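You operate a simulated robot arm through the tools that you are given. There is no shell and no other tool. Be economical: measure what you need, move in short steps, check, and stop when the job is done.

Carry out the task below with a simulated robot arm. There is one attempt and no reset: what you move stays moved.

TASK
Join the washer to its water again and try it on Cotton.
Fine: push the blue coupler home on the tap spout, then open the inlet tap, then put the red lever on, then press start once and watch till it ends; no drip.

Only the result counts: the job must be done as asked and must still hold three seconds after the hand-in. Knocking over, shifting, dropping, spilling or breaking anything else fails it.

THE ROBOT
A 6-joint arm with a two-finger parallel gripper on a trunk, on a base that drives. Base frame: it is fixed to the floor where the robot stands at the start and does not move with it; the origin is under the middle of the robot, x ahead of it, y to its left, z up. Lengths are in mm, angles in degrees, forces in N, time in s.
With the tool pointing down near the work surface it reaches from about 300 to 700 mm from the robot's upright axis, wherever it stands. Its first joint turns from -166.0 to 166.0 degrees. Places, roughly: inlet tap [600, -100, 700]; red lever [600, -300, 700]; tap spout [500, 0, 400]; washer [700, -700, 400]; washer dial [400, -700, 800]. Payload 4.1 kg.
The tool frame sits at the grasp point between the pads (the TCP): z along the fingers, y along the line on which they close. The tips reach 23 mm beyond it. The gripper opens to 94 mm. The fingers are 38 mm wide and 10 mm thick; the gripper's body (54 by 96 mm) begins 39 mm behind the TCP.
Orientation is told as [roll, pitch, yaw] about the base's x, y, z axes, in that order, counted from this pose: with the fingers straight down and closing along the base's y, the tool's x points along the base's -x, its y along +y and its z along -z.

THE INTERFACE
- The arm moves only by the tool step_arm. Its argument "deltas" is a list that holds one entry, the list of rows, each a list of 7 numbers: the closure in counts, from 0 (fully open) to 255 (shut), then the shift along the tool's x, y, z in mm, then the turn, a rotation vector about the tool's x, y, z in degrees. In form: [[[jaw, tx, ty, tz, wx, wy, wz], ...]]. A call has 1 to 12 rows; each row is the pose to reach, as a shift and turn from the pose commanded when the call began, along the tool's axes at that moment. Each row takes 0.2 s and may step no farther than 50 mm and 8.6 degrees from the row before; otherwise, or with a gripper value out of range, the whole call is refused. Where a pose cannot be reached the arm comes as near as it can. A force on the tool above 50 N (or 10 N above the force at the start of the call, whichever is more), or a blocked arm, ends the call early, and 0.2 s more pass. The fingers move at their own pace (about 45 mm/s each) and stop on an object; they squeeze with about 31 N. The grip force told is the motor's: it shows also when the fingers shut on nothing. Time passes only in rows, and 0.2 s behind the last, so rows that repeat a pose let the fingers close. The reply holds the time, the measured pose of the TCP, the force on the tool along the base axes, the opening and the grip force, in the units named above and with some noise, with the torque about the TCP (base axes, N m) and any sound that the robot's microphone picked up, and new pictures: "show" is both (left out), scene, wrist or none.
- Cameras (640 x 400 px; columns grow to the right, rows downward): "scene" is now at [21.3, 141.5, 1459.6]; the picture's right is [-0.41, -0.91, 0.00], its down [-0.63, 0.28, -0.73] and it looks along [0.66, -0.30, -0.69] (base axes); focal length 279 px, centre (320, 200). "wrist" rides on the gripper at [86, 16, -75] in the tool frame; the picture's right is [-0.18, 0.98, 0.00], its down [-0.58, -0.11, -0.81] and it looks along [-0.79, -0.15, 0.59] (tool axes); focal length 243 px, centre (320, 200). There is no depth. A picture from a camera that has moved, and an enlarged one, comes with that camera's place and axes in the base frame and with its lens. The place of the scene camera against the robot may be out by one fixed shift of up to 18 mm in any direction.
- raise_lower(by): slides the trunk up (or, below 0, down) by that many mm; the arm and the scene camera ride with it, the base frame stays. It gives what a move gives, with no picture.
- base_move(legs): drives the robot by 1 to 6 legs, each [ahead, turn to the left] in mm and degrees, along the robot's own axes; the way and the turn of a leg run together, so that a leg with both is an arc; at most 1500 mm and 180 degrees a leg. The arm and the cameras ride along, it lands a little off, and it stops where it bumps. It gives what a move gives, and a new picture of the scene camera.
- aim_head(pan, tilt): turns the head with the scene camera to pan (to the left, within 155 degrees either way) and tilt (down, from -29 to 69), counted from straight ahead of the robot. It gives what a move gives, and a new picture of the scene camera.
- inspect(camera, box): a new picture of the part [left, top, right, bottom] of that camera's present view, enlarged. The clock stands still meanwhile.
- finish_job(): hands the job in; it is judged then, once.

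Go step by step. Nothing tells you exact positions but the pictures and the camera data: compare them with the known pose of the tool, close in by small moves and look again before you grip or let go. The budget is 120 turns and 260 pictures, counting those below and the enlarged ones. Unless the task says otherwise, let go and move clear before handing in, and close with one line.

The tools are called after "Call:" as name(argument=value, ...) on one line, values as JSON. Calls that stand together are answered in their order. step_arm: Moves the arm, as the interface text tells. Its arguments: {"type":"object","properties":{"deltas":{"type":"array"},"show":{"type":"string","enum":["both","scene","wrist","none"]}},"required":["deltas"]} The other tools are called the same way: raise_lower (by) slides the trunk up or down; base_move (legs) drives the base; aim_head (pan, tilt) turns the head that bears the scene camera; inspect (camera, box) takes an enlarged picture of a part of a camera's view; finish_job () hands the job in.

At the start:

```text
time: 0.0
position: [405.4, -268.8, 1076.5]
tcp_rot: [0.0, -0.1, 0.0]
wrist_force: [0.0, 0.5, -0.4]
moment: [0.0, 0.0, 0.0]
finger_gap: 94.3
grasp_force: 0.1
trunk travel left (down, up): [-425.0, 165.0]
robot x, y, heading: [-0.7, -0.5, 0.0]
head pan, tilt: [-24.3, 43.5]
```

scene: 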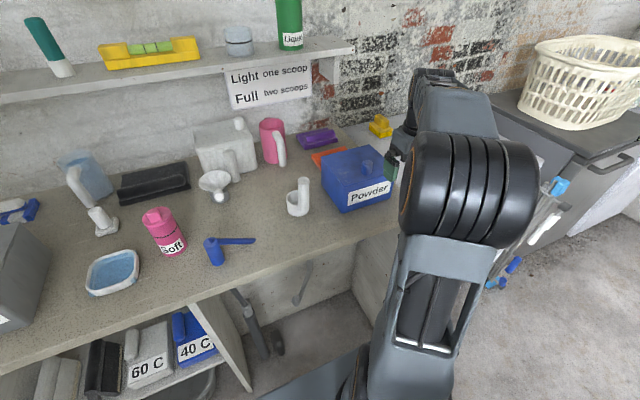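
wrist: 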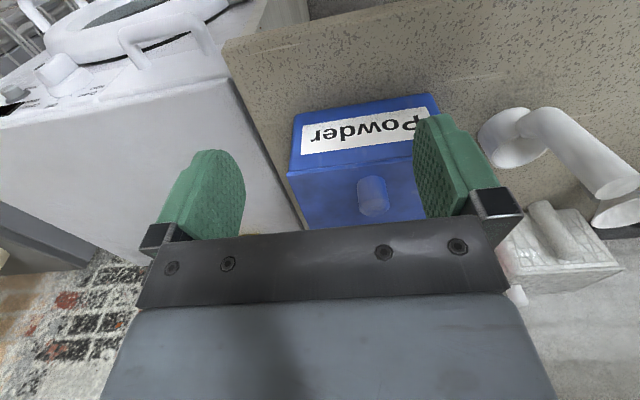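

I see a counter with detergent items, a washer to the right and the arm in the way of the tap area. I'll look around with the head before moving.

Call:
aim_head(pan=-50, tilt=45)

Call:
aim_head(pan=-10, tilt=60)

Call:
aim_head(pan=-75, tilt=45)

```text
time: 0.9
position: [405.7, -268.9, 1077.4]
tcp_rot: [0.0, 0.1, 0.0]
wrist_force: [-0.2, -1.0, 0.7]
moment: [0.01, -0.01, 0.02]
finger_gap: 94.0
grasp_force: 0.0
trunk travel left (down, up): [-425.0, 165.0]
robot x, y, heading: [2.8, 3.2, 0.0]
head pan, tilt: [-50.0, 45.0]
camera scene: at [-1.6, 113.1, 1457.4], right [-0.77, -0.64, 0.0], down [-0.45, 0.54, -0.71], along [0.46, -0.54, -0.71], focal length 279 px, centre (320, 200)
```

scene: 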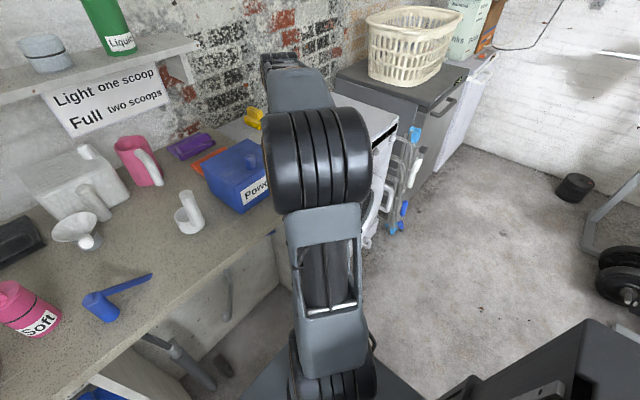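

```text
time: 2.0
position: [404.4, -269.8, 1077.8]
tcp_rot: [0.0, 0.0, 0.0]
wrist_force: [-0.3, 0.0, 0.2]
moment: [-0.04, 0.01, 0.03]
finger_gap: 93.7
grasp_force: 0.2
trunk travel left (down, up): [-425.0, 165.0]
robot x, y, heading: [-0.3, -0.7, -0.1]
head pan, tilt: [-10.0, 60.0]
camera scene: at [11.7, 163.7, 1437.9], right [-0.17, -0.98, 0.0], down [-0.85, 0.15, -0.5], along [0.49, -0.09, -0.87], focal length 279 px, centre (320, 200)
```

scene: 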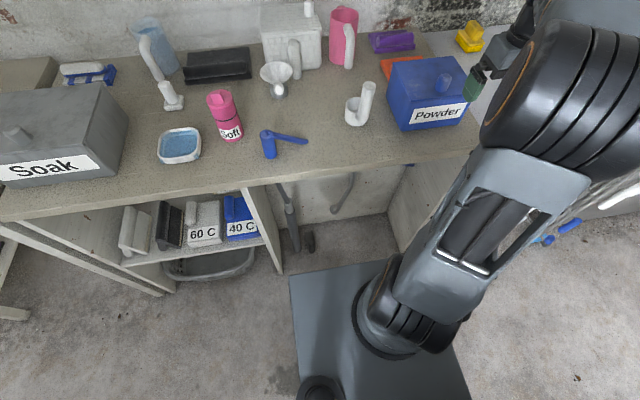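

```text
time: 3.3
position: [404.8, -269.3, 1076.1]
tcp_rot: [0.0, 0.0, 0.0]
wrist_force: [-0.4, -0.9, -0.5]
moment: [0.0, -0.01, 0.02]
finger_gap: 93.8
grasp_force: 0.1
trunk travel left (down, up): [-425.0, 165.0]
robot x, y, heading: [2.7, -1.0, 0.0]
head pan, tilt: [-75.0, 45.0]
camera scene: at [-32.8, 96.8, 1457.4], right [-0.97, -0.26, 0.0], down [-0.18, 0.68, -0.71], along [0.18, -0.68, -0.71], focal length 279 px, centre (320, 200)
```

scene: 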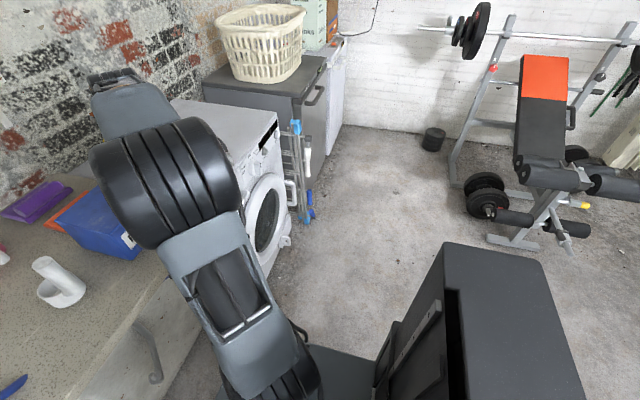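

The inlet tap and spout must be in the open bay under the counter, so I need to back off and see it from lower. First I check behind the robot.

Call:
aim_head(pan=-150, tilt=40)

Call:
aim_head(pan=140, tilt=40)

```text
time: 4.8
position: [405.2, -270.0, 1077.3]
tcp_rot: [0.0, 0.1, 0.1]
wrist_force: [-0.3, -0.3, -0.2]
moment: [-0.01, 0.01, 0.02]
finger_gap: 93.7
grasp_force: 0.0
trunk travel left (down, up): [-425.0, 165.0]
robot x, y, heading: [-0.8, -1.1, -0.2]
head pan, tilt: [-150.0, 40.0]
camera scene: at [-127.5, 132.8, 1464.6], right [-0.5, 0.87, 0.0], down [0.56, 0.32, -0.77], along [-0.66, -0.38, -0.64], focal length 279 px, centre (320, 200)
```

scene: 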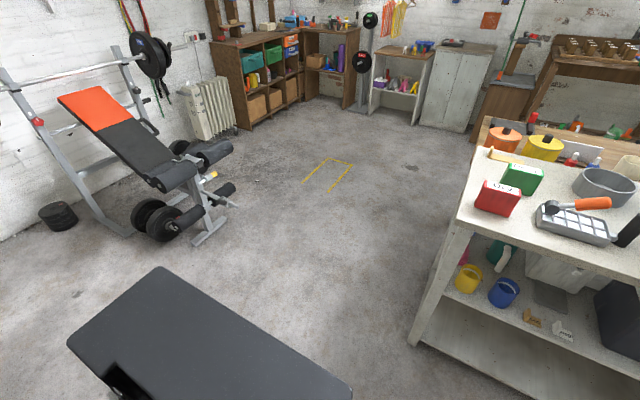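

```text
time: 8.8
position: [404.5, -271.0, 1077.7]
tcp_rot: [0.0, 0.1, 0.0]
wrist_force: [0.2, -0.4, -0.4]
moment: [-0.04, 0.02, 0.02]
finger_gap: 93.9
grasp_force: 0.0
trunk travel left (down, up): [-425.0, 165.0]
robot x, y, heading: [-0.9, 0.0, -0.2]
head pan, tilt: [140.0, 40.0]
camera scene: at [-119.0, 230.0, 1464.6], right [0.64, 0.77, 0.0], down [0.49, -0.41, -0.77], along [-0.59, 0.49, -0.64], focal length 279 px, centre (320, 200)
```

scene: 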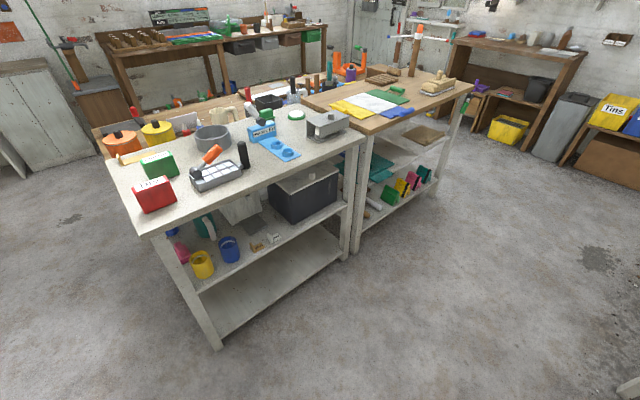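

The floor behind is clear for about half a metre. I back up 450 mm, lower the trunk, and look under the counter.

Call:
base_move(legs=[[-450, 0]])

Call:
aim_head(pan=-15, tilt=30)

Call:
raise_lower(by=-420)

Call:
aim_head(pan=-10, tilt=25)

```text
time: 11.5
position: [-47.5, -270.0, 1076.7]
tcp_rot: [0.0, 0.0, -0.1]
wrist_force: [-0.5, -0.6, -0.1]
moment: [0.0, 0.01, 0.01]
finger_gap: 94.3
grasp_force: 0.1
trunk travel left (down, up): [-425.0, 165.0]
robot x, y, heading: [-450.9, 1.0, 0.2]
head pan, tilt: [140.0, 40.0]
camera scene: at [-570.3, 230.9, 1464.6], right [0.64, 0.76, 0.0], down [0.49, -0.41, -0.77], along [-0.59, 0.49, -0.64], focal length 279 px, centre (320, 200)
```

scene: 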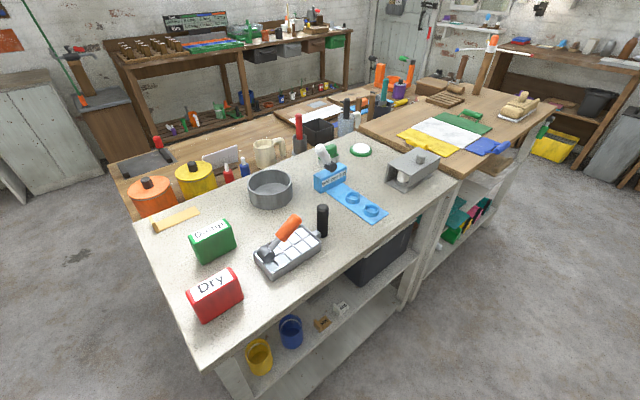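

```text
time: 13.9
position: [-47.0, -269.3, 1077.7]
tcp_rot: [0.0, 0.0, 0.0]
wrist_force: [1.1, -1.4, 1.0]
moment: [0.0, 0.01, -0.01]
finger_gap: 94.1
grasp_force: 0.1
trunk travel left (down, up): [-425.0, 165.0]
robot x, y, heading: [-452.4, -0.3, -0.2]
head pan, tilt: [-15.0, 30.0]
camera scene: at [-417.9, 152.5, 1480.0], right [-0.26, -0.97, 0.0], down [-0.48, 0.13, -0.87], along [0.84, -0.23, -0.5], focal length 279 px, centre (320, 200)
```

scene: 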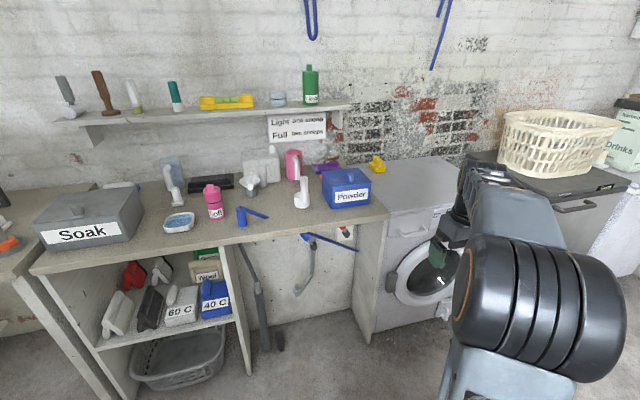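

```text
refused: -420 is not a number from -400 to 400
```

```text
time: 14.6
position: [-48.0, -269.7, 1077.3]
tcp_rot: [0.0, 0.1, -0.1]
wrist_force: [-0.5, 0.3, -0.8]
moment: [0.02, 0.01, -0.01]
finger_gap: 94.1
grasp_force: 0.2
trunk travel left (down, up): [-425.0, 165.0]
robot x, y, heading: [-452.0, 2.3, -0.2]
head pan, tilt: [-10.0, 25.0]
camera scene: at [-414.5, 159.8, 1487.9], right [-0.18, -0.98, 0.0], down [-0.42, 0.07, -0.91], along [0.89, -0.16, -0.42], focal length 279 px, centre (320, 200)
```

scene: 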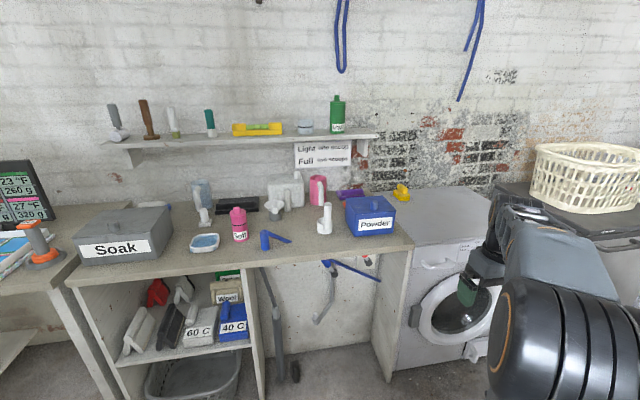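

The bay is visible with blue hoses under the counter. Lowering for a flat view.

Call:
raise_lower(by=-400)

Call:
aim_head(pan=-12, tilt=25)

Call:
inspect(camera="scene", box=[200, 100, 440, 250])

```text
time: 18.4
position: [-46.7, -269.1, 676.0]
tcp_rot: [0.0, 0.1, -0.1]
wrist_force: [0.5, 0.3, -0.1]
moment: [0.0, -0.02, 0.0]
finger_gap: 94.1
grasp_force: 0.1
trunk travel left (down, up): [-25.0, 565.0]
robot x, y, heading: [-454.3, 3.4, -0.2]
head pan, tilt: [-10.0, 25.0]
```

```text
time: 19.0
position: [-47.1, -270.3, 676.8]
tcp_rot: [0.1, 0.0, -0.1]
wrist_force: [-0.3, 0.2, 0.5]
moment: [0.01, 0.02, 0.0]
finger_gap: 93.9
grasp_force: 0.1
trunk travel left (down, up): [-25.0, 565.0]
robot x, y, heading: [-454.4, -0.0, -0.0]
head pan, tilt: [-12.0, 25.0]
camera scene: at [-415.1, 156.7, 1088.0], right [-0.21, -0.98, 0.0], down [-0.41, 0.09, -0.91], along [0.89, -0.19, -0.42], focal length 279 px, centre (320, 200)
```

scene: 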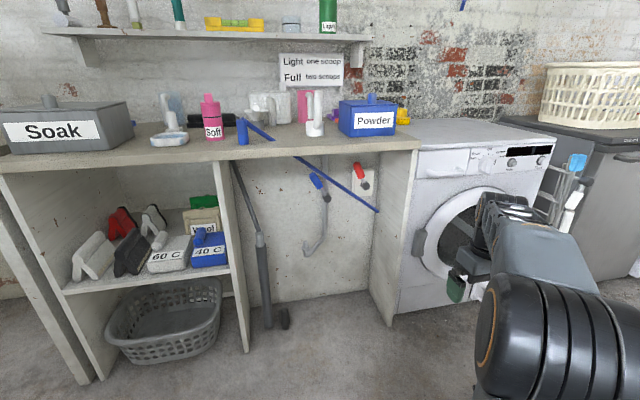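

```text
2.67 times, centred on (320, 175) of scene
camera zoom: at [-415.1, 156.7, 1088.0], right [-0.21, -0.98, 0.0], down [-0.41, 0.09, -0.91], along [0.89, -0.19, -0.42], focal length 744 px, centre (320, 267)
```

zoom: 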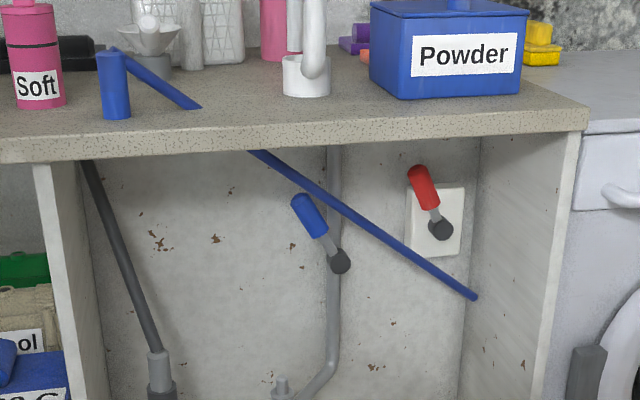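

The blue lever is the inlet tap, the red lever the supply, and the spout is lower left on the grey pipe. The blue cylinder on the counter, with a hose running through, looks like the coupler. I'll zoom in on each.

Call:
inspect(camera="scene", box=[250, 190, 400, 290])

Call:
inspect(camera="scene", box=[210, 90, 330, 165])

Call:
inspect(camera="scene", box=[400, 110, 580, 220])

```text
4.00 times, centred on (325, 240) of scene
camera zoom: at [-415.1, 156.7, 1088.0], right [-0.21, -0.98, 0.0], down [-0.41, 0.09, -0.91], along [0.89, -0.19, -0.42], focal length 1117 px, centre (300, 40)
```

zoom: 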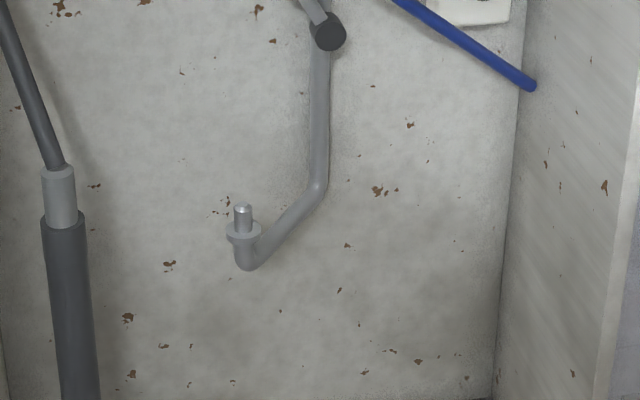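

```text
5.33 times, centred on (270, 128) of scene
camera zoom: at [-415.1, 156.7, 1088.0], right [-0.21, -0.98, 0.0], down [-0.41, 0.09, -0.91], along [0.89, -0.19, -0.42], focal length 1489 px, centre (587, 587)
```

zoom: 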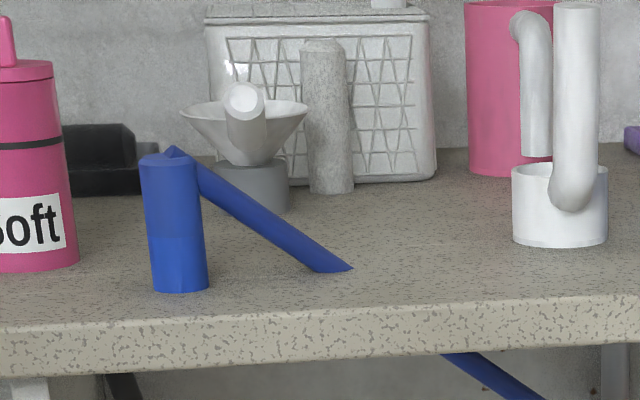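

```text
3.56 times, centred on (490, 165) of scene
camera zoom: at [-415.1, 156.7, 1088.0], right [-0.21, -0.98, 0.0], down [-0.41, 0.09, -0.91], along [0.89, -0.19, -0.42], focal length 992 px, centre (-284, 324)
```

zoom: 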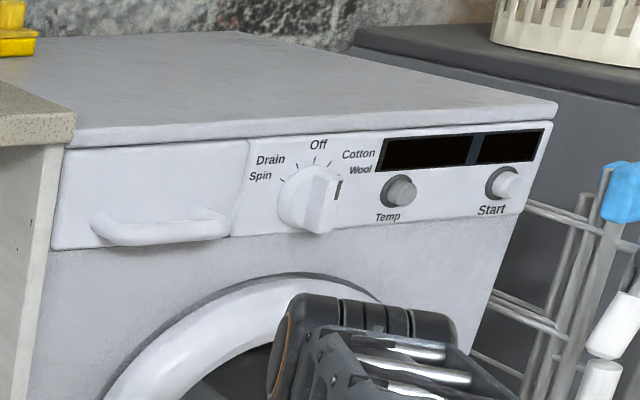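

Now I know the parts: the coupler on the counter, an upright spout pin low in the bay, a washer dial, and a Start knob. Next I pitch the tool to point forward while clear of everything.

Call:
step_arm(deltas=[[[0, -15, 0, 0, 0, -8.5, 0], [0, -30, 0, 0, 0, -17, 0], [0, -45, 0, 0, 0, -25.5, 0], [0, -60, 0, 0, 0, -34, 0], [0, -75, 0, 0, 0, -42.5, 0], [0, -90, 0, 0, 0, -51, 0], [0, -105, 0, 0, 0, -59.5, 0], [0, -120, 0, 0, 0, -68, 0], [0, -135, 0, 0, 0, -76.5, 0], [0, -150, 0, 0, 0, -85, 0], [0, -150, 0, 0, 0, -90, 0]]])

```text
time: 21.4
position: [102.2, -270.1, 677.1]
tcp_rot: [-148.6, -89.9, 148.1]
wrist_force: [-0.2, 0.4, 0.2]
moment: [-0.01, 0.05, 0.01]
finger_gap: 94.3
grasp_force: 0.1
trunk travel left (down, up): [-25.0, 565.0]
robot x, y, heading: [-449.4, 0.1, -0.1]
head pan, tilt: [-12.0, 25.0]
camera scene: at [-415.2, 156.7, 1088.0], right [-0.21, -0.98, 0.0], down [-0.41, 0.09, -0.91], along [0.89, -0.19, -0.42], focal length 279 px, centre (320, 200)
camera wrist: at [27.4, -254.7, 591.1], right [0.0, 0.98, 0.18], down [-0.81, -0.11, 0.58], along [0.59, -0.15, 0.79], focal length 243 px, centre (320, 200)
```

scene: 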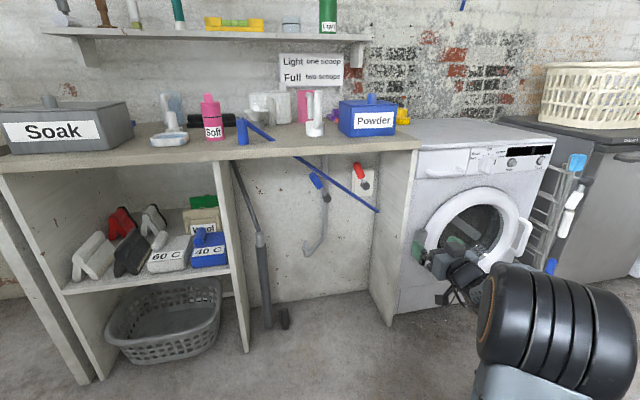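
wrist: 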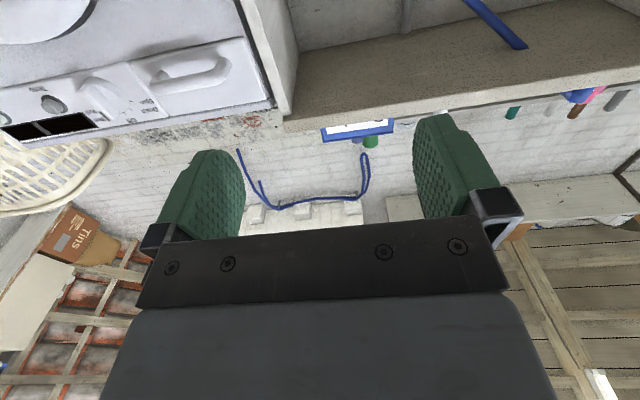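

The horizontal pose works, but the wrist camera sits below. I'll roll the hand 180° so it looks down from above.

Call:
step_arm(deltas=[[[0, 0, 0, 0, 0, 0, 8.5], [0, 0, 0, 0, 0, 0, 17], [0, 0, 0, 0, 0, 0, 25.5], [0, 0, 0, 0, 0, 0, 34], [0, 0, 0, 0, 0, 0, 42.5], [0, 0, 0, 0, 0, 0, 51], [0, 0, 0, 0, 0, 0, 59.5], [0, 0, 0, 0, 0, 0, 68], [0, 0, 0, 0, 0, 0, 76.5], [0, 0, 0, 0, 0, 0, 85], [0, 0, 0, 0, 0, 0, 90]]], show="none")

Call:
step_arm(deltas=[[[0, 0, 0, 0, 0, 0, 8.5], [0, 0, 0, 0, 0, 0, 17], [0, 0, 0, 0, 0, 0, 25.5], [0, 0, 0, 0, 0, 0, 34], [0, 0, 0, 0, 0, 0, 42.5], [0, 0, 0, 0, 0, 0, 51], [0, 0, 0, 0, 0, 0, 59.5], [0, 0, 0, 0, 0, 0, 68], [0, 0, 0, 0, 0, 0, 76.5], [0, 0, 0, 0, 0, 0, 85], [0, 0, 0, 0, 0, 0, 90]]])

```text
time: 23.8
position: [102.5, -270.9, 678.2]
tcp_rot: [90.0, 0.1, -90.1]
wrist_force: [0.4, 0.4, -0.1]
moment: [-0.01, 0.01, 0.0]
finger_gap: 93.9
grasp_force: 0.1
trunk travel left (down, up): [-25.0, 565.0]
robot x, y, heading: [-453.7, -1.8, 0.0]
head pan, tilt: [-12.0, 25.0]
```

```text
time: 26.2
position: [102.5, -270.6, 676.5]
tcp_rot: [-85.9, 90.0, 93.9]
wrist_force: [0.0, 0.3, -0.6]
moment: [0.01, 0.01, 0.0]
finger_gap: 93.7
grasp_force: 0.0
trunk travel left (down, up): [-25.0, 565.0]
robot x, y, heading: [-452.2, -4.1, -0.3]
head pan, tilt: [-12.0, 25.0]
camera scene: at [-415.1, 156.7, 1088.0], right [-0.21, -0.98, 0.0], down [-0.41, 0.09, -0.91], along [0.89, -0.19, -0.42], focal length 279 px, centre (320, 200)
camera wrist: at [27.5, -287.6, 763.5], right [0.0, -0.98, -0.19], down [-0.81, 0.11, -0.58], along [0.59, 0.15, -0.79], focal length 243 px, centre (320, 200)
```

scene: 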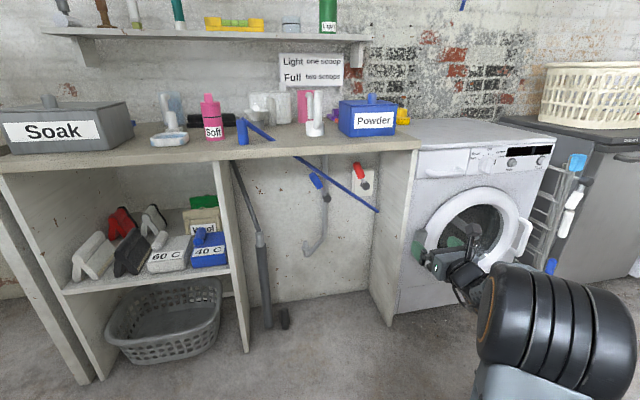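
wrist: 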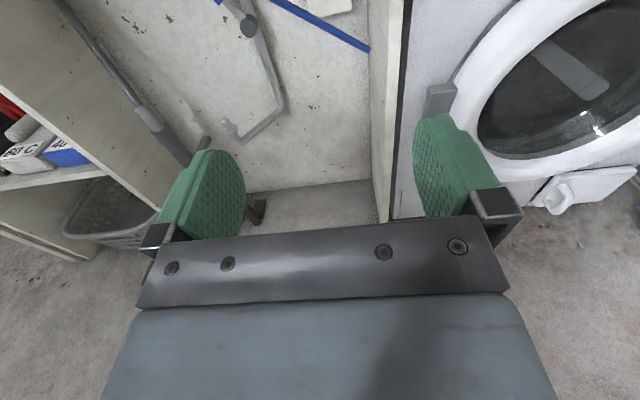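

The wrist camera now looks down and forward. By triangulation the spout tip is about (550, 12, 435) and the coupler about (530, 213, 910) on a counter near z 868. I'll centre the arm and test the low reach while still out of the bay.

Call:
step_arm(deltas=[[[90, -20, -35, 0, 0, 0, 0], [90, -40, -70, 0, 0, 0, 0], [90, -60, -105, 0, 0, 0, 0], [90, -80, -140, 0, 0, 0, 0], [90, -100, -175, 0, 0, 0, 0], [90, -120, -210, 0, 0, 0, 0], [90, -140, -245, 0, 0, 0, 0], [90, -160, -280, 0, 0, 0, 0], [90, -180, -280, 0, 0, 0, 0], [90, -200, -280, 0, 0, 0, 0]]])

```text
time: 28.4
position: [92.2, -72.4, 486.7]
tcp_rot: [11.8, 89.8, -166.7]
wrist_force: [-0.1, 0.2, -0.3]
moment: [0.01, 0.02, -0.02]
finger_gap: 61.1
grasp_force: 0.1
out of reach, approached as far as the arm can: row 6, 7, 8, 9, 10
trunk travel left (down, up): [-25.0, 565.0]
robot x, y, heading: [-449.4, -1.4, 0.1]
head pan, tilt: [-12.0, 25.0]
camera scene: at [-415.2, 156.7, 1088.0], right [-0.21, -0.98, 0.0], down [-0.41, 0.09, -0.91], along [0.89, -0.19, -0.42], focal length 279 px, centre (320, 200)
camera wrist: at [17.5, -91.9, 573.8], right [0.03, -0.98, -0.18], down [-0.81, 0.09, -0.58], along [0.59, 0.16, -0.79], focal length 243 px, centre (320, 200)
```

scene: 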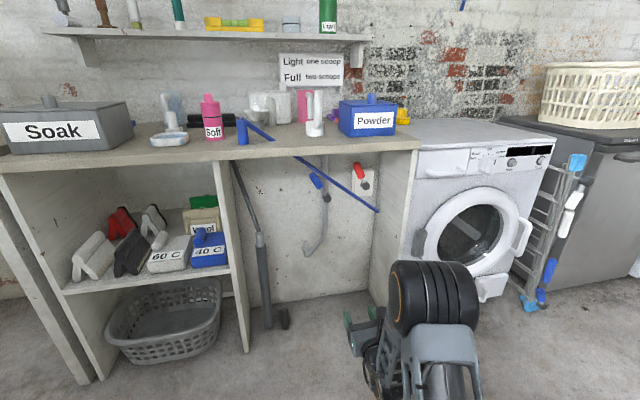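
wrist: 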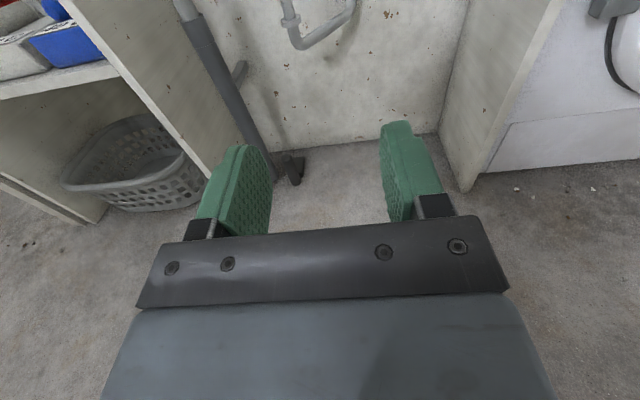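

The arm got stuck short in y. I'll go back up to learn whether height or wrist twist is the limit.

Call:
step_arm(deltas=[[[90, 40, 0, 0, 0, 0, 0], [90, 80, 0, 0, 0, 0, 0], [90, 120, 0, 0, 0, 0, 0], [90, 160, 0, 0, 0, 0, 0], [90, 200, 0, 0, 0, 0, 0]]], show="none")

Call:
step_arm(deltas=[[[90, 0, -30, 0, 0, 0, 0], [90, 0, -60, 0, 0, 0, 0], [90, 0, -90, 0, 0, 0, 0]]], show="none")

```text
time: 29.6
position: [91.2, -71.2, 687.8]
tcp_rot: [-2.1, 89.9, 177.6]
wrist_force: [0.3, 0.4, 0.6]
moment: [-0.01, -0.03, 0.03]
finger_gap: 60.8
grasp_force: 0.1
out of reach, approached as far as the arm can: row 1, 2
trunk travel left (down, up): [-25.0, 565.0]
robot x, y, heading: [-451.4, 3.5, -0.3]
head pan, tilt: [-12.0, 25.0]
```

```text
time: 30.4
position: [84.5, -58.3, 696.4]
tcp_rot: [0.7, 90.0, -179.0]
wrist_force: [0.5, 0.2, -0.1]
moment: [-0.04, 0.02, 0.01]
finger_gap: 60.7
grasp_force: 0.1
out of reach, approached as far as the arm can: row 1, 2, 3
trunk travel left (down, up): [-25.0, 565.0]
robot x, y, heading: [-452.5, -0.5, -0.0]
head pan, tilt: [-12.0, 25.0]
```

It isn't height, so it's a wrist limit. I'll unroll the hand back 180° and test the same lateral move.

Call:
step_arm(deltas=[[[90, 0, 20, 0, 0, 0, -8.5], [90, 0, 40, 0, 0, 0, -17], [90, 0, 40, 0, 0, 0, -25.5], [90, 0, 40, 0, 0, 0, -34], [90, 0, 40, 0, 0, 0, -42.5], [90, 0, 40, 0, 0, 0, -51], [90, 0, 40, 0, 0, 0, -59.5], [90, 0, 40, 0, 0, 0, -68], [90, 0, 40, 0, 0, 0, -76.5], [90, 0, 40, 0, 0, 0, -85], [90, 0, 40, 0, 0, 0, -90]]], show="none")

Call:
step_arm(deltas=[[[90, -30, 0, 0, 0, 0, 0], [90, -60, 0, 0, 0, 0, 0], [90, -90, 0, 0, 0, 0, 0], [90, -120, 0, 0, 0, 0, 0], [90, -150, 0, 0, 0, 0, 0]]], show="none")

```text
time: 32.8
position: [86.0, -97.6, 694.8]
tcp_rot: [90.0, -0.3, -90.1]
wrist_force: [0.0, -0.9, -0.4]
moment: [0.01, -0.02, -0.02]
finger_gap: 60.8
grasp_force: 0.0
trunk travel left (down, up): [-25.0, 565.0]
robot x, y, heading: [-454.0, -0.9, -0.3]
head pan, tilt: [-12.0, 25.0]
```

```text
time: 34.0
position: [83.0, -249.2, 696.1]
tcp_rot: [90.0, 0.0, -90.0]
wrist_force: [0.3, -0.7, -0.2]
moment: [0.01, -0.04, 0.01]
finger_gap: 60.8
grasp_force: 0.1
trunk travel left (down, up): [-25.0, 565.0]
robot x, y, heading: [-454.5, -0.1, -0.3]
head pan, tilt: [-12.0, 25.0]
```

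That axis went the other way; I'll move left instead.

Call:
step_arm(deltas=[[[90, 40, 0, 0, 0, 0, 0], [90, 80, 0, 0, 0, 0, 0], [90, 120, 0, 0, 0, 0, 0], [90, 160, 0, 0, 0, 0, 0], [90, 200, 0, 0, 0, 0, 0], [90, 240, 0, 0, 0, 0, 0], [90, 280, 0, 0, 0, 0, 0], [90, 320, 0, 0, 0, 0, 0]]], show="none")

```text
time: 35.8
position: [77.8, -56.4, 705.0]
tcp_rot: [89.9, -0.1, -89.8]
wrist_force: [-1.0, 0.9, -0.3]
moment: [0.01, -0.01, 0.0]
finger_gap: 60.7
grasp_force: 0.1
out of reach, approached as far as the arm can: row 5, 6, 7, 8
trunk travel left (down, up): [-25.0, 565.0]
robot x, y, heading: [-449.8, -0.4, -0.0]
head pan, tilt: [-12.0, 25.0]
```

The limit depends on the hand's bearing, not its roll: this arm can point forward only when the target lies to its right. So I'll park the robot about 350 mm further left, which suits both coupler and spout. First I turn the camera back up.

Call:
step_arm(deltas=[[[90, -20, 0, 0, 0, 0, 8.5], [90, -40, 0, 0, 0, 0, 17], [90, -60, 0, 0, 0, 0, 25.5], [90, -80, 0, 0, 0, 0, 34], [90, -100, 0, 0, 0, 0, 42.5], [90, -120, 0, 0, 0, 0, 51], [90, -140, 0, 0, 0, 0, 59.5], [90, -160, 0, 0, 0, 0, 68], [90, -180, 0, 0, 0, 0, 76.5], [90, -200, 0, 0, 0, 0, 85], [90, -200, 0, 0, 0, 0, 90]]], show="none")

Call:
base_move(legs=[[100, 0], [0, 90], [360, 0], [0, -90]])

```text
time: 38.2
position: [78.4, -255.9, 704.1]
tcp_rot: [-88.2, 90.0, 91.7]
wrist_force: [0.7, 0.6, -0.4]
moment: [0.02, 0.04, -0.02]
finger_gap: 60.8
grasp_force: 0.0
trunk travel left (down, up): [-25.0, 565.0]
robot x, y, heading: [-451.0, 0.7, 0.2]
head pan, tilt: [-12.0, 25.0]
```

```text
time: 49.0
position: [177.7, 108.9, 704.5]
tcp_rot: [66.3, 90.0, -113.8]
wrist_force: [0.0, 0.1, 1.5]
moment: [0.0, 0.01, -0.01]
finger_gap: 60.7
grasp_force: 0.1
trunk travel left (down, up): [-25.0, 565.0]
robot x, y, heading: [-355.0, 363.6, 0.3]
head pan, tilt: [-12.0, 25.0]
camera scene: at [-317.1, 519.8, 1088.0], right [-0.21, -0.98, 0.0], down [-0.41, 0.09, -0.91], along [0.89, -0.19, -0.42], focal length 279 px, centre (320, 200)
```

scene: 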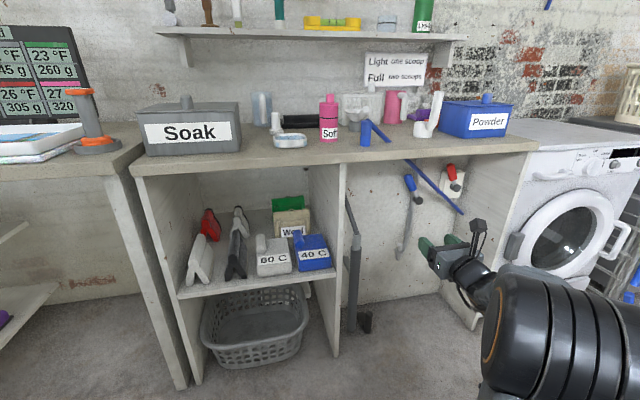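

Good position. Now I triangulate the coupler from here and raise the trunk to grip height.

Call:
inspect(camera="scene", box=[310, 80, 430, 155])

Call:
inspect(camera="scene", box=[370, 155, 490, 285])

Call:
raise_lower(by=260)

Call:
inspect(camera="wrist", box=[0, 0, 640, 400])

```text
5.33 times, centred on (370, 118) of scene
camera zoom: at [-317.1, 519.8, 1088.0], right [-0.21, -0.98, 0.0], down [-0.41, 0.09, -0.91], along [0.89, -0.19, -0.42], focal length 1489 px, centre (53, 640)
```

zoom: 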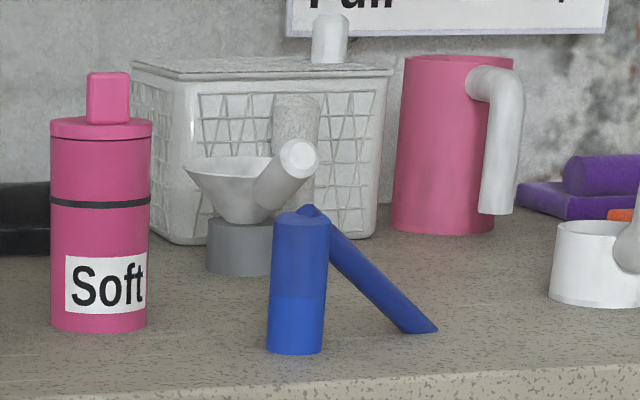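

```text
3.08 times, centred on (430, 220) of scene
camera zoom: at [-317.1, 519.8, 1088.0], right [-0.21, -0.98, 0.0], down [-0.41, 0.09, -0.91], along [0.89, -0.19, -0.42], focal length 859 px, centre (-18, 138)
```

zoom: 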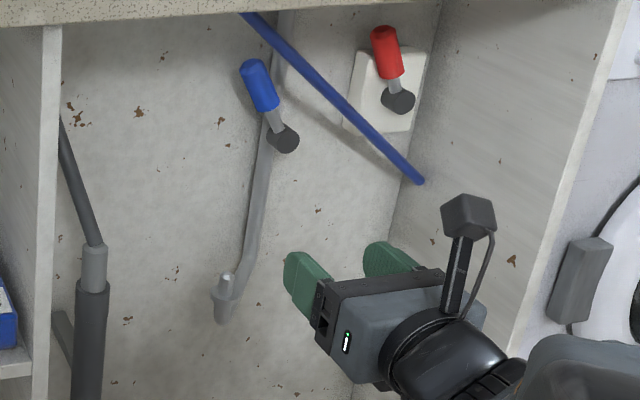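

```text
time: 51.7
position: [177.0, 108.9, 964.5]
tcp_rot: [33.2, 90.0, -146.8]
wrist_force: [-0.4, -0.7, 0.2]
moment: [-0.03, 0.01, -0.02]
finger_gap: 60.7
grasp_force: 0.0
trunk travel left (down, up): [-285.0, 305.0]
robot x, y, heading: [-353.2, 361.3, -0.3]
head pan, tilt: [-12.0, 25.0]
```

```text
1.00 times, centred on (320, 200) of wrist (not enlarged: the box is as wide or as high as the picture)
camera zoom: at [102.3, 91.8, 1050.5], right [0.0, -0.98, -0.18], down [-0.81, 0.11, -0.58], along [0.59, 0.15, -0.79], focal length 243 px, centre (320, 200)
```

zoom: 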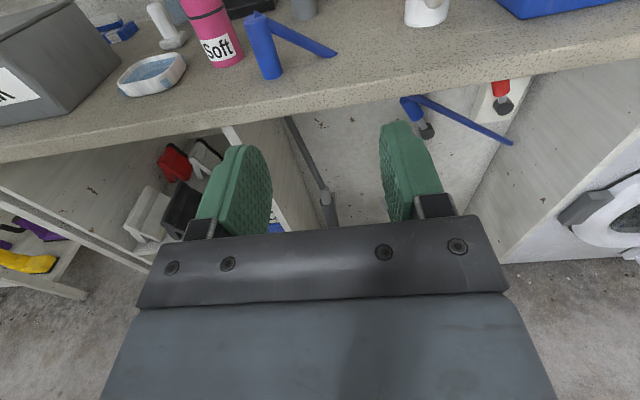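

Coupler base centre agrees between three views: about (480, 206, 884). I'll drive 200 mm forward and line up in y and z.

Call:
base_move(legs=[[200, 0]])

Call:
step_arm(deltas=[[[90, 0, -35, 0, 0, 0, 0], [90, 0, -70, 0, 0, 0, 0], [90, -15, -97, 0, 0, 0, 0], [90, -30, -97, 0, 0, 0, 0]]])

```text
time: 53.2
position: [376.5, 108.5, 964.5]
tcp_rot: [147.7, 90.0, -32.3]
wrist_force: [0.4, -0.1, 0.6]
moment: [0.01, 0.0, 0.0]
finger_gap: 60.9
grasp_force: 0.0
trunk travel left (down, up): [-285.0, 305.0]
robot x, y, heading: [-156.0, 366.7, 0.2]
head pan, tilt: [-12.0, 25.0]
camera scene: at [-117.6, 519.8, 1348.0], right [-0.21, -0.98, 0.0], down [-0.41, 0.09, -0.91], along [0.89, -0.19, -0.42], focal length 279 px, centre (320, 200)
```

scene: 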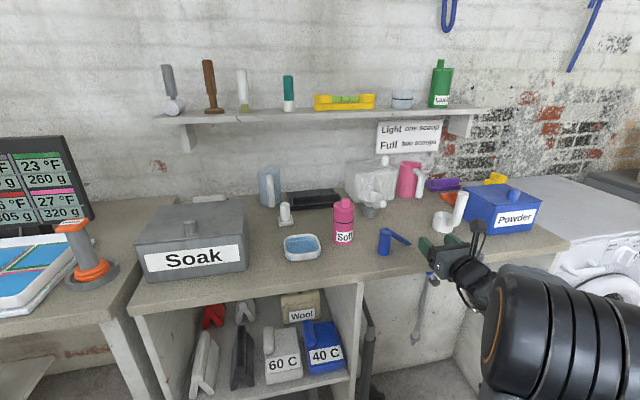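

```text
time: 54.2
position: [376.5, 206.0, 933.2]
tcp_rot: [99.2, 90.0, -80.8]
wrist_force: [0.4, -0.9, 1.0]
moment: [-0.01, 0.03, -0.02]
finger_gap: 60.9
grasp_force: 0.0
trunk travel left (down, up): [-285.0, 305.0]
robot x, y, heading: [-154.9, 362.3, 0.1]
head pan, tilt: [-12.0, 25.0]
camera scene: at [-117.5, 520.0, 1348.0], right [-0.21, -0.98, 0.0], down [-0.41, 0.09, -0.91], along [0.89, -0.19, -0.42], focal length 279 px, centre (320, 200)
camera wrist: at [301.4, 188.9, 1018.9], right [0.0, -0.98, -0.18], down [-0.81, 0.11, -0.58], along [0.59, 0.15, -0.79], focal length 243 px, centre (320, 200)
```

scene: 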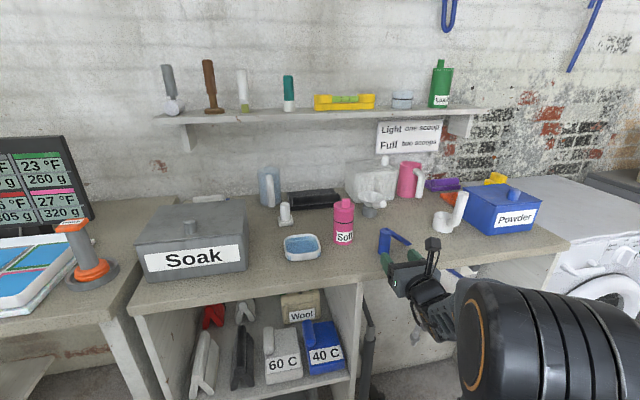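
wrist: 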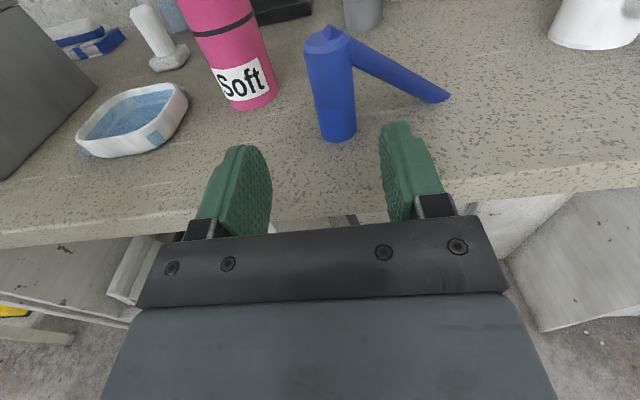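

Coupler centre refines to about (476, 198), mid-height near 920. I shift 8 mm right, lower slightly, and slide forward around it.

Call:
step_arm(deltas=[[[90, -10, 8, 0, 0, 0, 0], [90, -10, 8, 30, 0, 0, 0], [90, -10, 8, 60, 0, 0, 0], [90, -10, 8, 80, 0, 0, 0]]])

```text
time: 55.2
position: [454.1, 197.1, 922.4]
tcp_rot: [-9.1, 89.9, 171.1]
wrist_force: [-19.3, 3.5, -0.7]
moment: [0.11, 0.84, 0.13]
finger_gap: 60.8
grasp_force: 0.0
trunk travel left (down, up): [-285.0, 305.0]
robot x, y, heading: [-153.6, 362.8, -0.3]
head pan, tilt: [-12.0, 25.0]
camera scene: at [-119.8, 520.2, 1348.0], right [-0.21, -0.98, 0.0], down [-0.41, 0.09, -0.91], along [0.89, -0.19, -0.42], focal length 279 px, centre (320, 200)
camera wrist: at [379.2, 180.5, 1008.9], right [0.0, -0.98, -0.18], down [-0.81, 0.11, -0.58], along [0.59, 0.15, -0.79], focal length 243 px, centre (320, 200)
```

scene: 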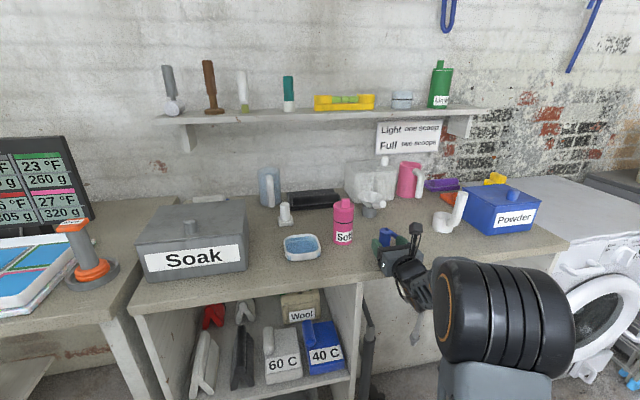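
wrist: 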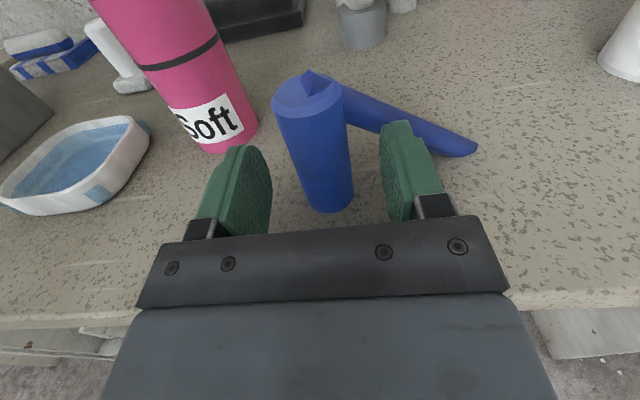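

Contact of about 19 N, with a lever arm of 43 mm below the TCP: the hand's underside is touching the counter's front edge. I back off, rise 18 mm, and go forward again.

Call:
step_arm(deltas=[[[90, 0, 0, -20, 0, 0, 0], [90, 18, 0, -20, 0, 0, 0], [90, 18, 0, 0, 0, 0, 0], [90, 18, 0, 10, 0, 0, 0], [90, 18, 0, 20, 0, 0, 0]]])

```text
time: 56.5
position: [476.4, 198.0, 941.7]
tcp_rot: [-53.2, 90.0, 126.8]
wrist_force: [-0.1, 0.1, -0.4]
moment: [0.02, 0.02, 0.01]
finger_gap: 60.7
grasp_force: 0.2
trunk travel left (down, up): [-285.0, 305.0]
robot x, y, heading: [-154.5, 366.1, -0.2]
head pan, tilt: [-12.0, 25.0]
camera scene: at [-117.4, 519.8, 1348.0], right [-0.21, -0.98, 0.0], down [-0.41, 0.09, -0.91], along [0.89, -0.19, -0.42], focal length 279 px, centre (320, 200)
camera wrist: at [401.2, 180.5, 1028.6], right [0.0, -0.98, -0.18], down [-0.81, 0.11, -0.58], along [0.59, 0.15, -0.79], focal length 243 px, centre (320, 200)
```

scene: 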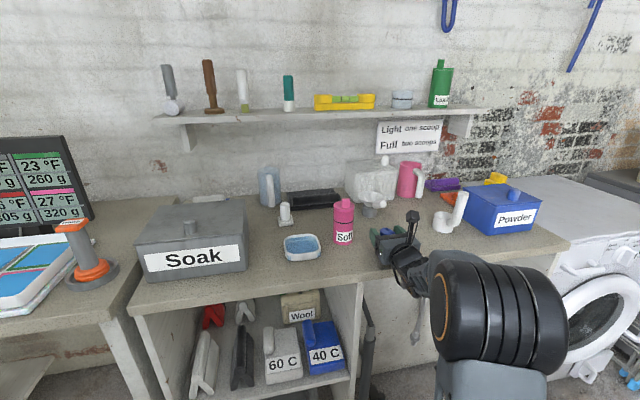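
wrist: 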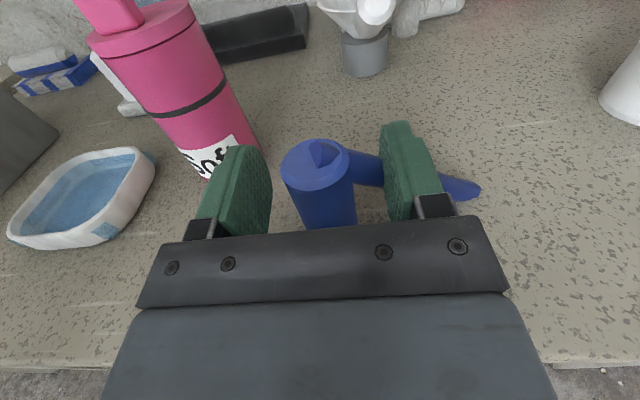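

The coupler sits between the fingers and the hose gives no resistance. Closing now.

Call:
step_arm(deltas=[[[140, 0, 2, 0, 0, 0, 0], [180, 0, 2, 0, 0, 0, 0], [220, 0, 2, 0, 0, 0, 0], [255, 0, 2, 0, 0, 0, 0], [255, 0, 2, 0, 0, 0, 0]]], show="wrist")

```text
time: 57.6
position: [477.2, 195.2, 941.6]
tcp_rot: [60.4, 90.0, -119.4]
wrist_force: [0.1, -0.5, 0.4]
moment: [-0.01, -0.05, -0.03]
finger_gap: 31.1
grasp_force: 30.7
trunk travel left (down, up): [-285.0, 305.0]
robot x, y, heading: [-153.8, 363.8, -0.0]
head pan, tilt: [-12.0, 25.0]
camera wrist: at [401.3, 178.5, 1028.5], right [0.0, -0.98, -0.18], down [-0.81, 0.11, -0.58], along [0.59, 0.15, -0.79], focal length 243 px, centre (320, 200)
```

wrist: 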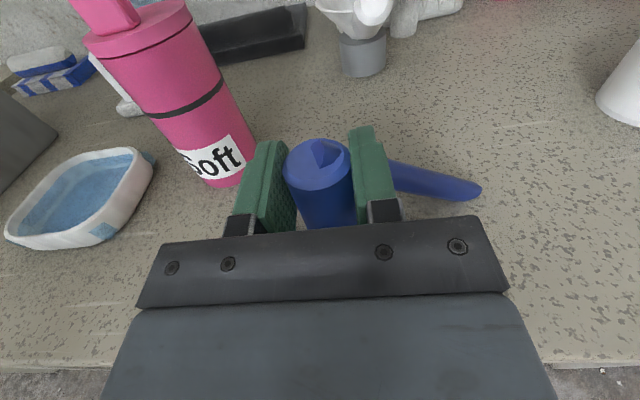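

Gripped, 31 mm across. Lifting gently and checking.

Call:
step_arm(deltas=[[[255, 15, 0, 0, 0, 0, 0], [255, 30, 0, 0, 0, 0, 0], [255, 45, 0, 0, 0, 0, 0], [255, 60, 0, 0, 0, 0, 0]]])

```text
time: 58.6
position: [476.7, 195.4, 1001.1]
tcp_rot: [2.0, 90.0, -177.9]
wrist_force: [0.2, 0.1, -1.2]
moment: [0.0, -0.01, 0.04]
finger_gap: 31.0
grasp_force: 31.1
trunk travel left (down, up): [-285.0, 305.0]
robot x, y, heading: [-155.4, 360.7, 0.0]
head pan, tilt: [-12.0, 25.0]
camera scene: at [-117.3, 519.8, 1347.9], right [-0.21, -0.98, 0.0], down [-0.41, 0.09, -0.91], along [0.89, -0.19, -0.42], focal length 279 px, centre (320, 200)
camera wrist: at [401.3, 179.0, 1088.1], right [0.0, -0.98, -0.18], down [-0.81, 0.11, -0.58], along [0.59, 0.15, -0.79], focal length 243 px, centre (320, 200)
```

scene: 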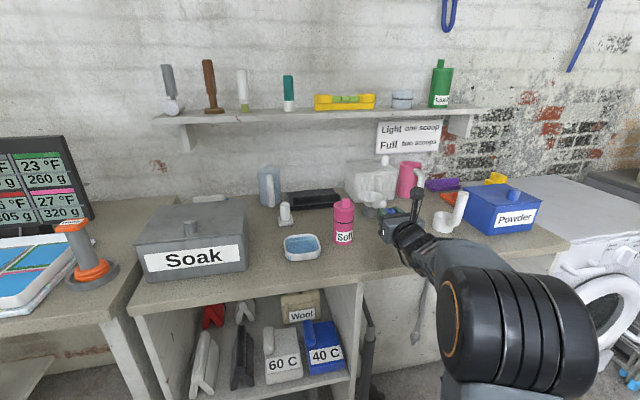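
wrist: 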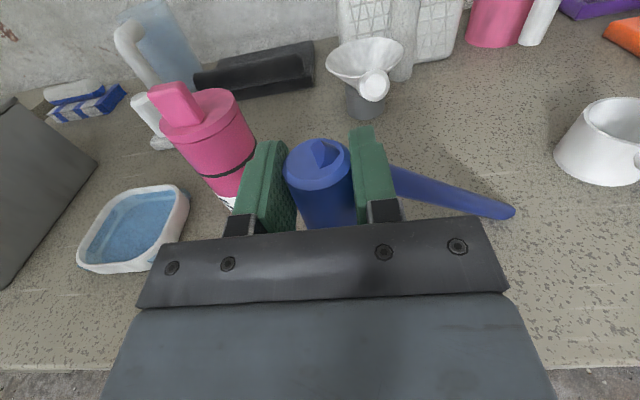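

Coupler is in hand. I back out, lower the trunk and shift right to the spout's line.

Call:
base_move(legs=[[-250, 0]])

Call:
raise_lower(by=-285)

Call:
step_arm(deltas=[[[255, -15, 15, -10, 0, 0, 0], [255, -30, 30, -20, 0, 0, 0], [255, -45, 45, -30, 0, 0, 0], [255, -60, 60, -40, 0, 0, 0], [255, -75, 75, -50, 0, 0, 0], [255, -90, 90, -60, 0, 0, 0], [255, -105, 105, -60, 0, 0, 0], [255, -120, 120, -60, 0, 0, 0], [255, -135, 135, -60, 0, 0, 0], [255, -150, 150, -60, 0, 0, 0], [255, -165, 165, -60, 0, 0, 0], [255, -180, 182, -60, 0, 0, 0]]])

```text
time: 60.5
position: [223.1, 192.4, 1001.5]
tcp_rot: [7.5, 90.0, -172.7]
wrist_force: [-0.4, -0.2, -1.7]
moment: [-0.02, 0.0, 0.02]
finger_gap: 30.9
grasp_force: 30.8
trunk travel left (down, up): [-285.0, 305.0]
robot x, y, heading: [-405.3, 365.0, -0.4]
head pan, tilt: [-12.0, 25.0]
camera scene: at [-368.7, 520.3, 1348.0], right [-0.21, -0.98, 0.0], down [-0.41, 0.09, -0.91], along [0.89, -0.19, -0.42], focal length 279 px, centre (320, 200)
```

scene: 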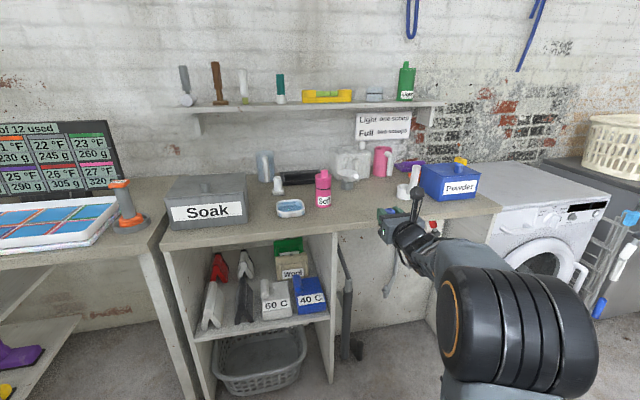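

```text
time: 63.4
position: [222.9, 193.1, 717.4]
tcp_rot: [8.4, 90.0, -171.8]
wrist_force: [-0.7, 1.1, -0.5]
moment: [0.02, 0.0, 0.01]
finger_gap: 30.6
grasp_force: 30.9
trunk travel left (down, up): [0.0, 590.0]
robot x, y, heading: [-405.7, 357.4, -0.4]
head pan, tilt: [-12.0, 25.0]
```

```text
time: 66.0
position: [161.6, 12.2, 536.3]
tcp_rot: [21.9, 90.0, -158.3]
wrist_force: [1.3, 0.0, -0.7]
moment: [0.01, -0.01, 0.02]
finger_gap: 30.9
grasp_force: 30.7
trunk travel left (down, up): [0.0, 590.0]
robot x, y, heading: [-406.7, 367.9, -0.1]
head pan, tilt: [-12.0, 25.0]
camera scene: at [-369.0, 520.3, 1063.0], right [-0.21, -0.98, 0.0], down [-0.41, 0.09, -0.91], along [0.89, -0.19, -0.42], focal length 279 px, centre (320, 200)
camera wrist: at [86.1, -5.3, 621.9], right [0.0, -0.98, -0.18], down [-0.81, 0.11, -0.58], along [0.59, 0.15, -0.79], focal length 243 px, centre (320, 200)
```

scene: 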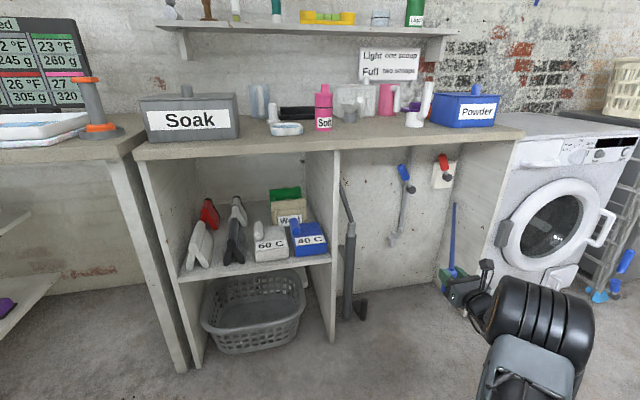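
wrist: 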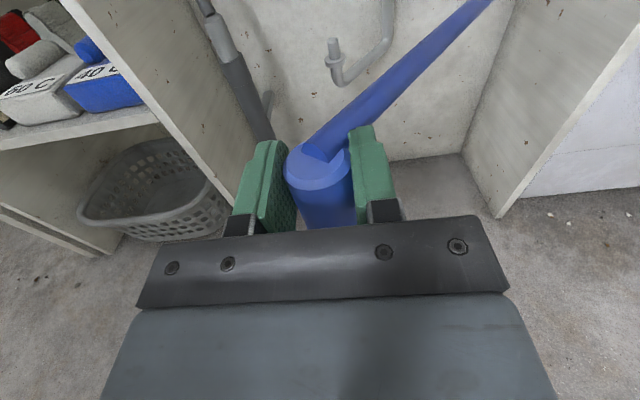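

Spout pin is directly ahead. I measure it precisely in both cameras.

Call:
inspect(camera="wrist", box=[290, 20, 386, 80])

Call:
inspect(camera="scene", box=[360, 210, 440, 260])

```text
6.67 times, centred on (338, 50) of wrist
camera zoom: at [86.1, -5.3, 621.9], right [0.0, -0.98, -0.18], down [-0.81, 0.11, -0.58], along [0.59, 0.15, -0.79], focal length 1618 px, centre (200, 1200)
```

zoom: 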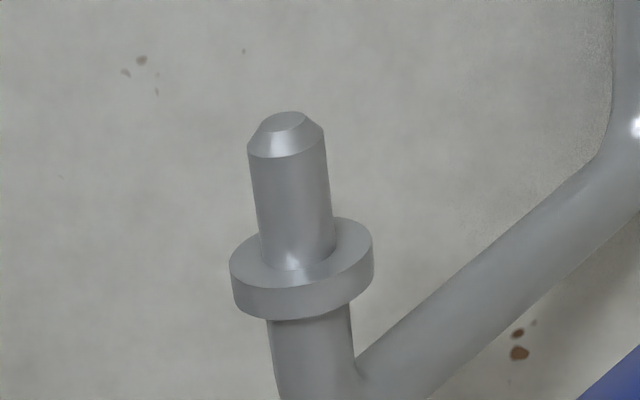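

```text
8.00 times, centred on (400, 235) of scene
camera zoom: at [-369.0, 520.3, 1063.0], right [-0.21, -0.98, 0.0], down [-0.41, 0.09, -0.91], along [0.89, -0.19, -0.42], focal length 2233 px, centre (-320, -80)
```

zoom: 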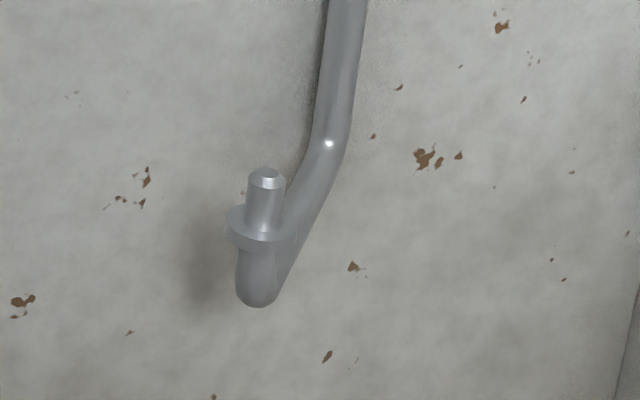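

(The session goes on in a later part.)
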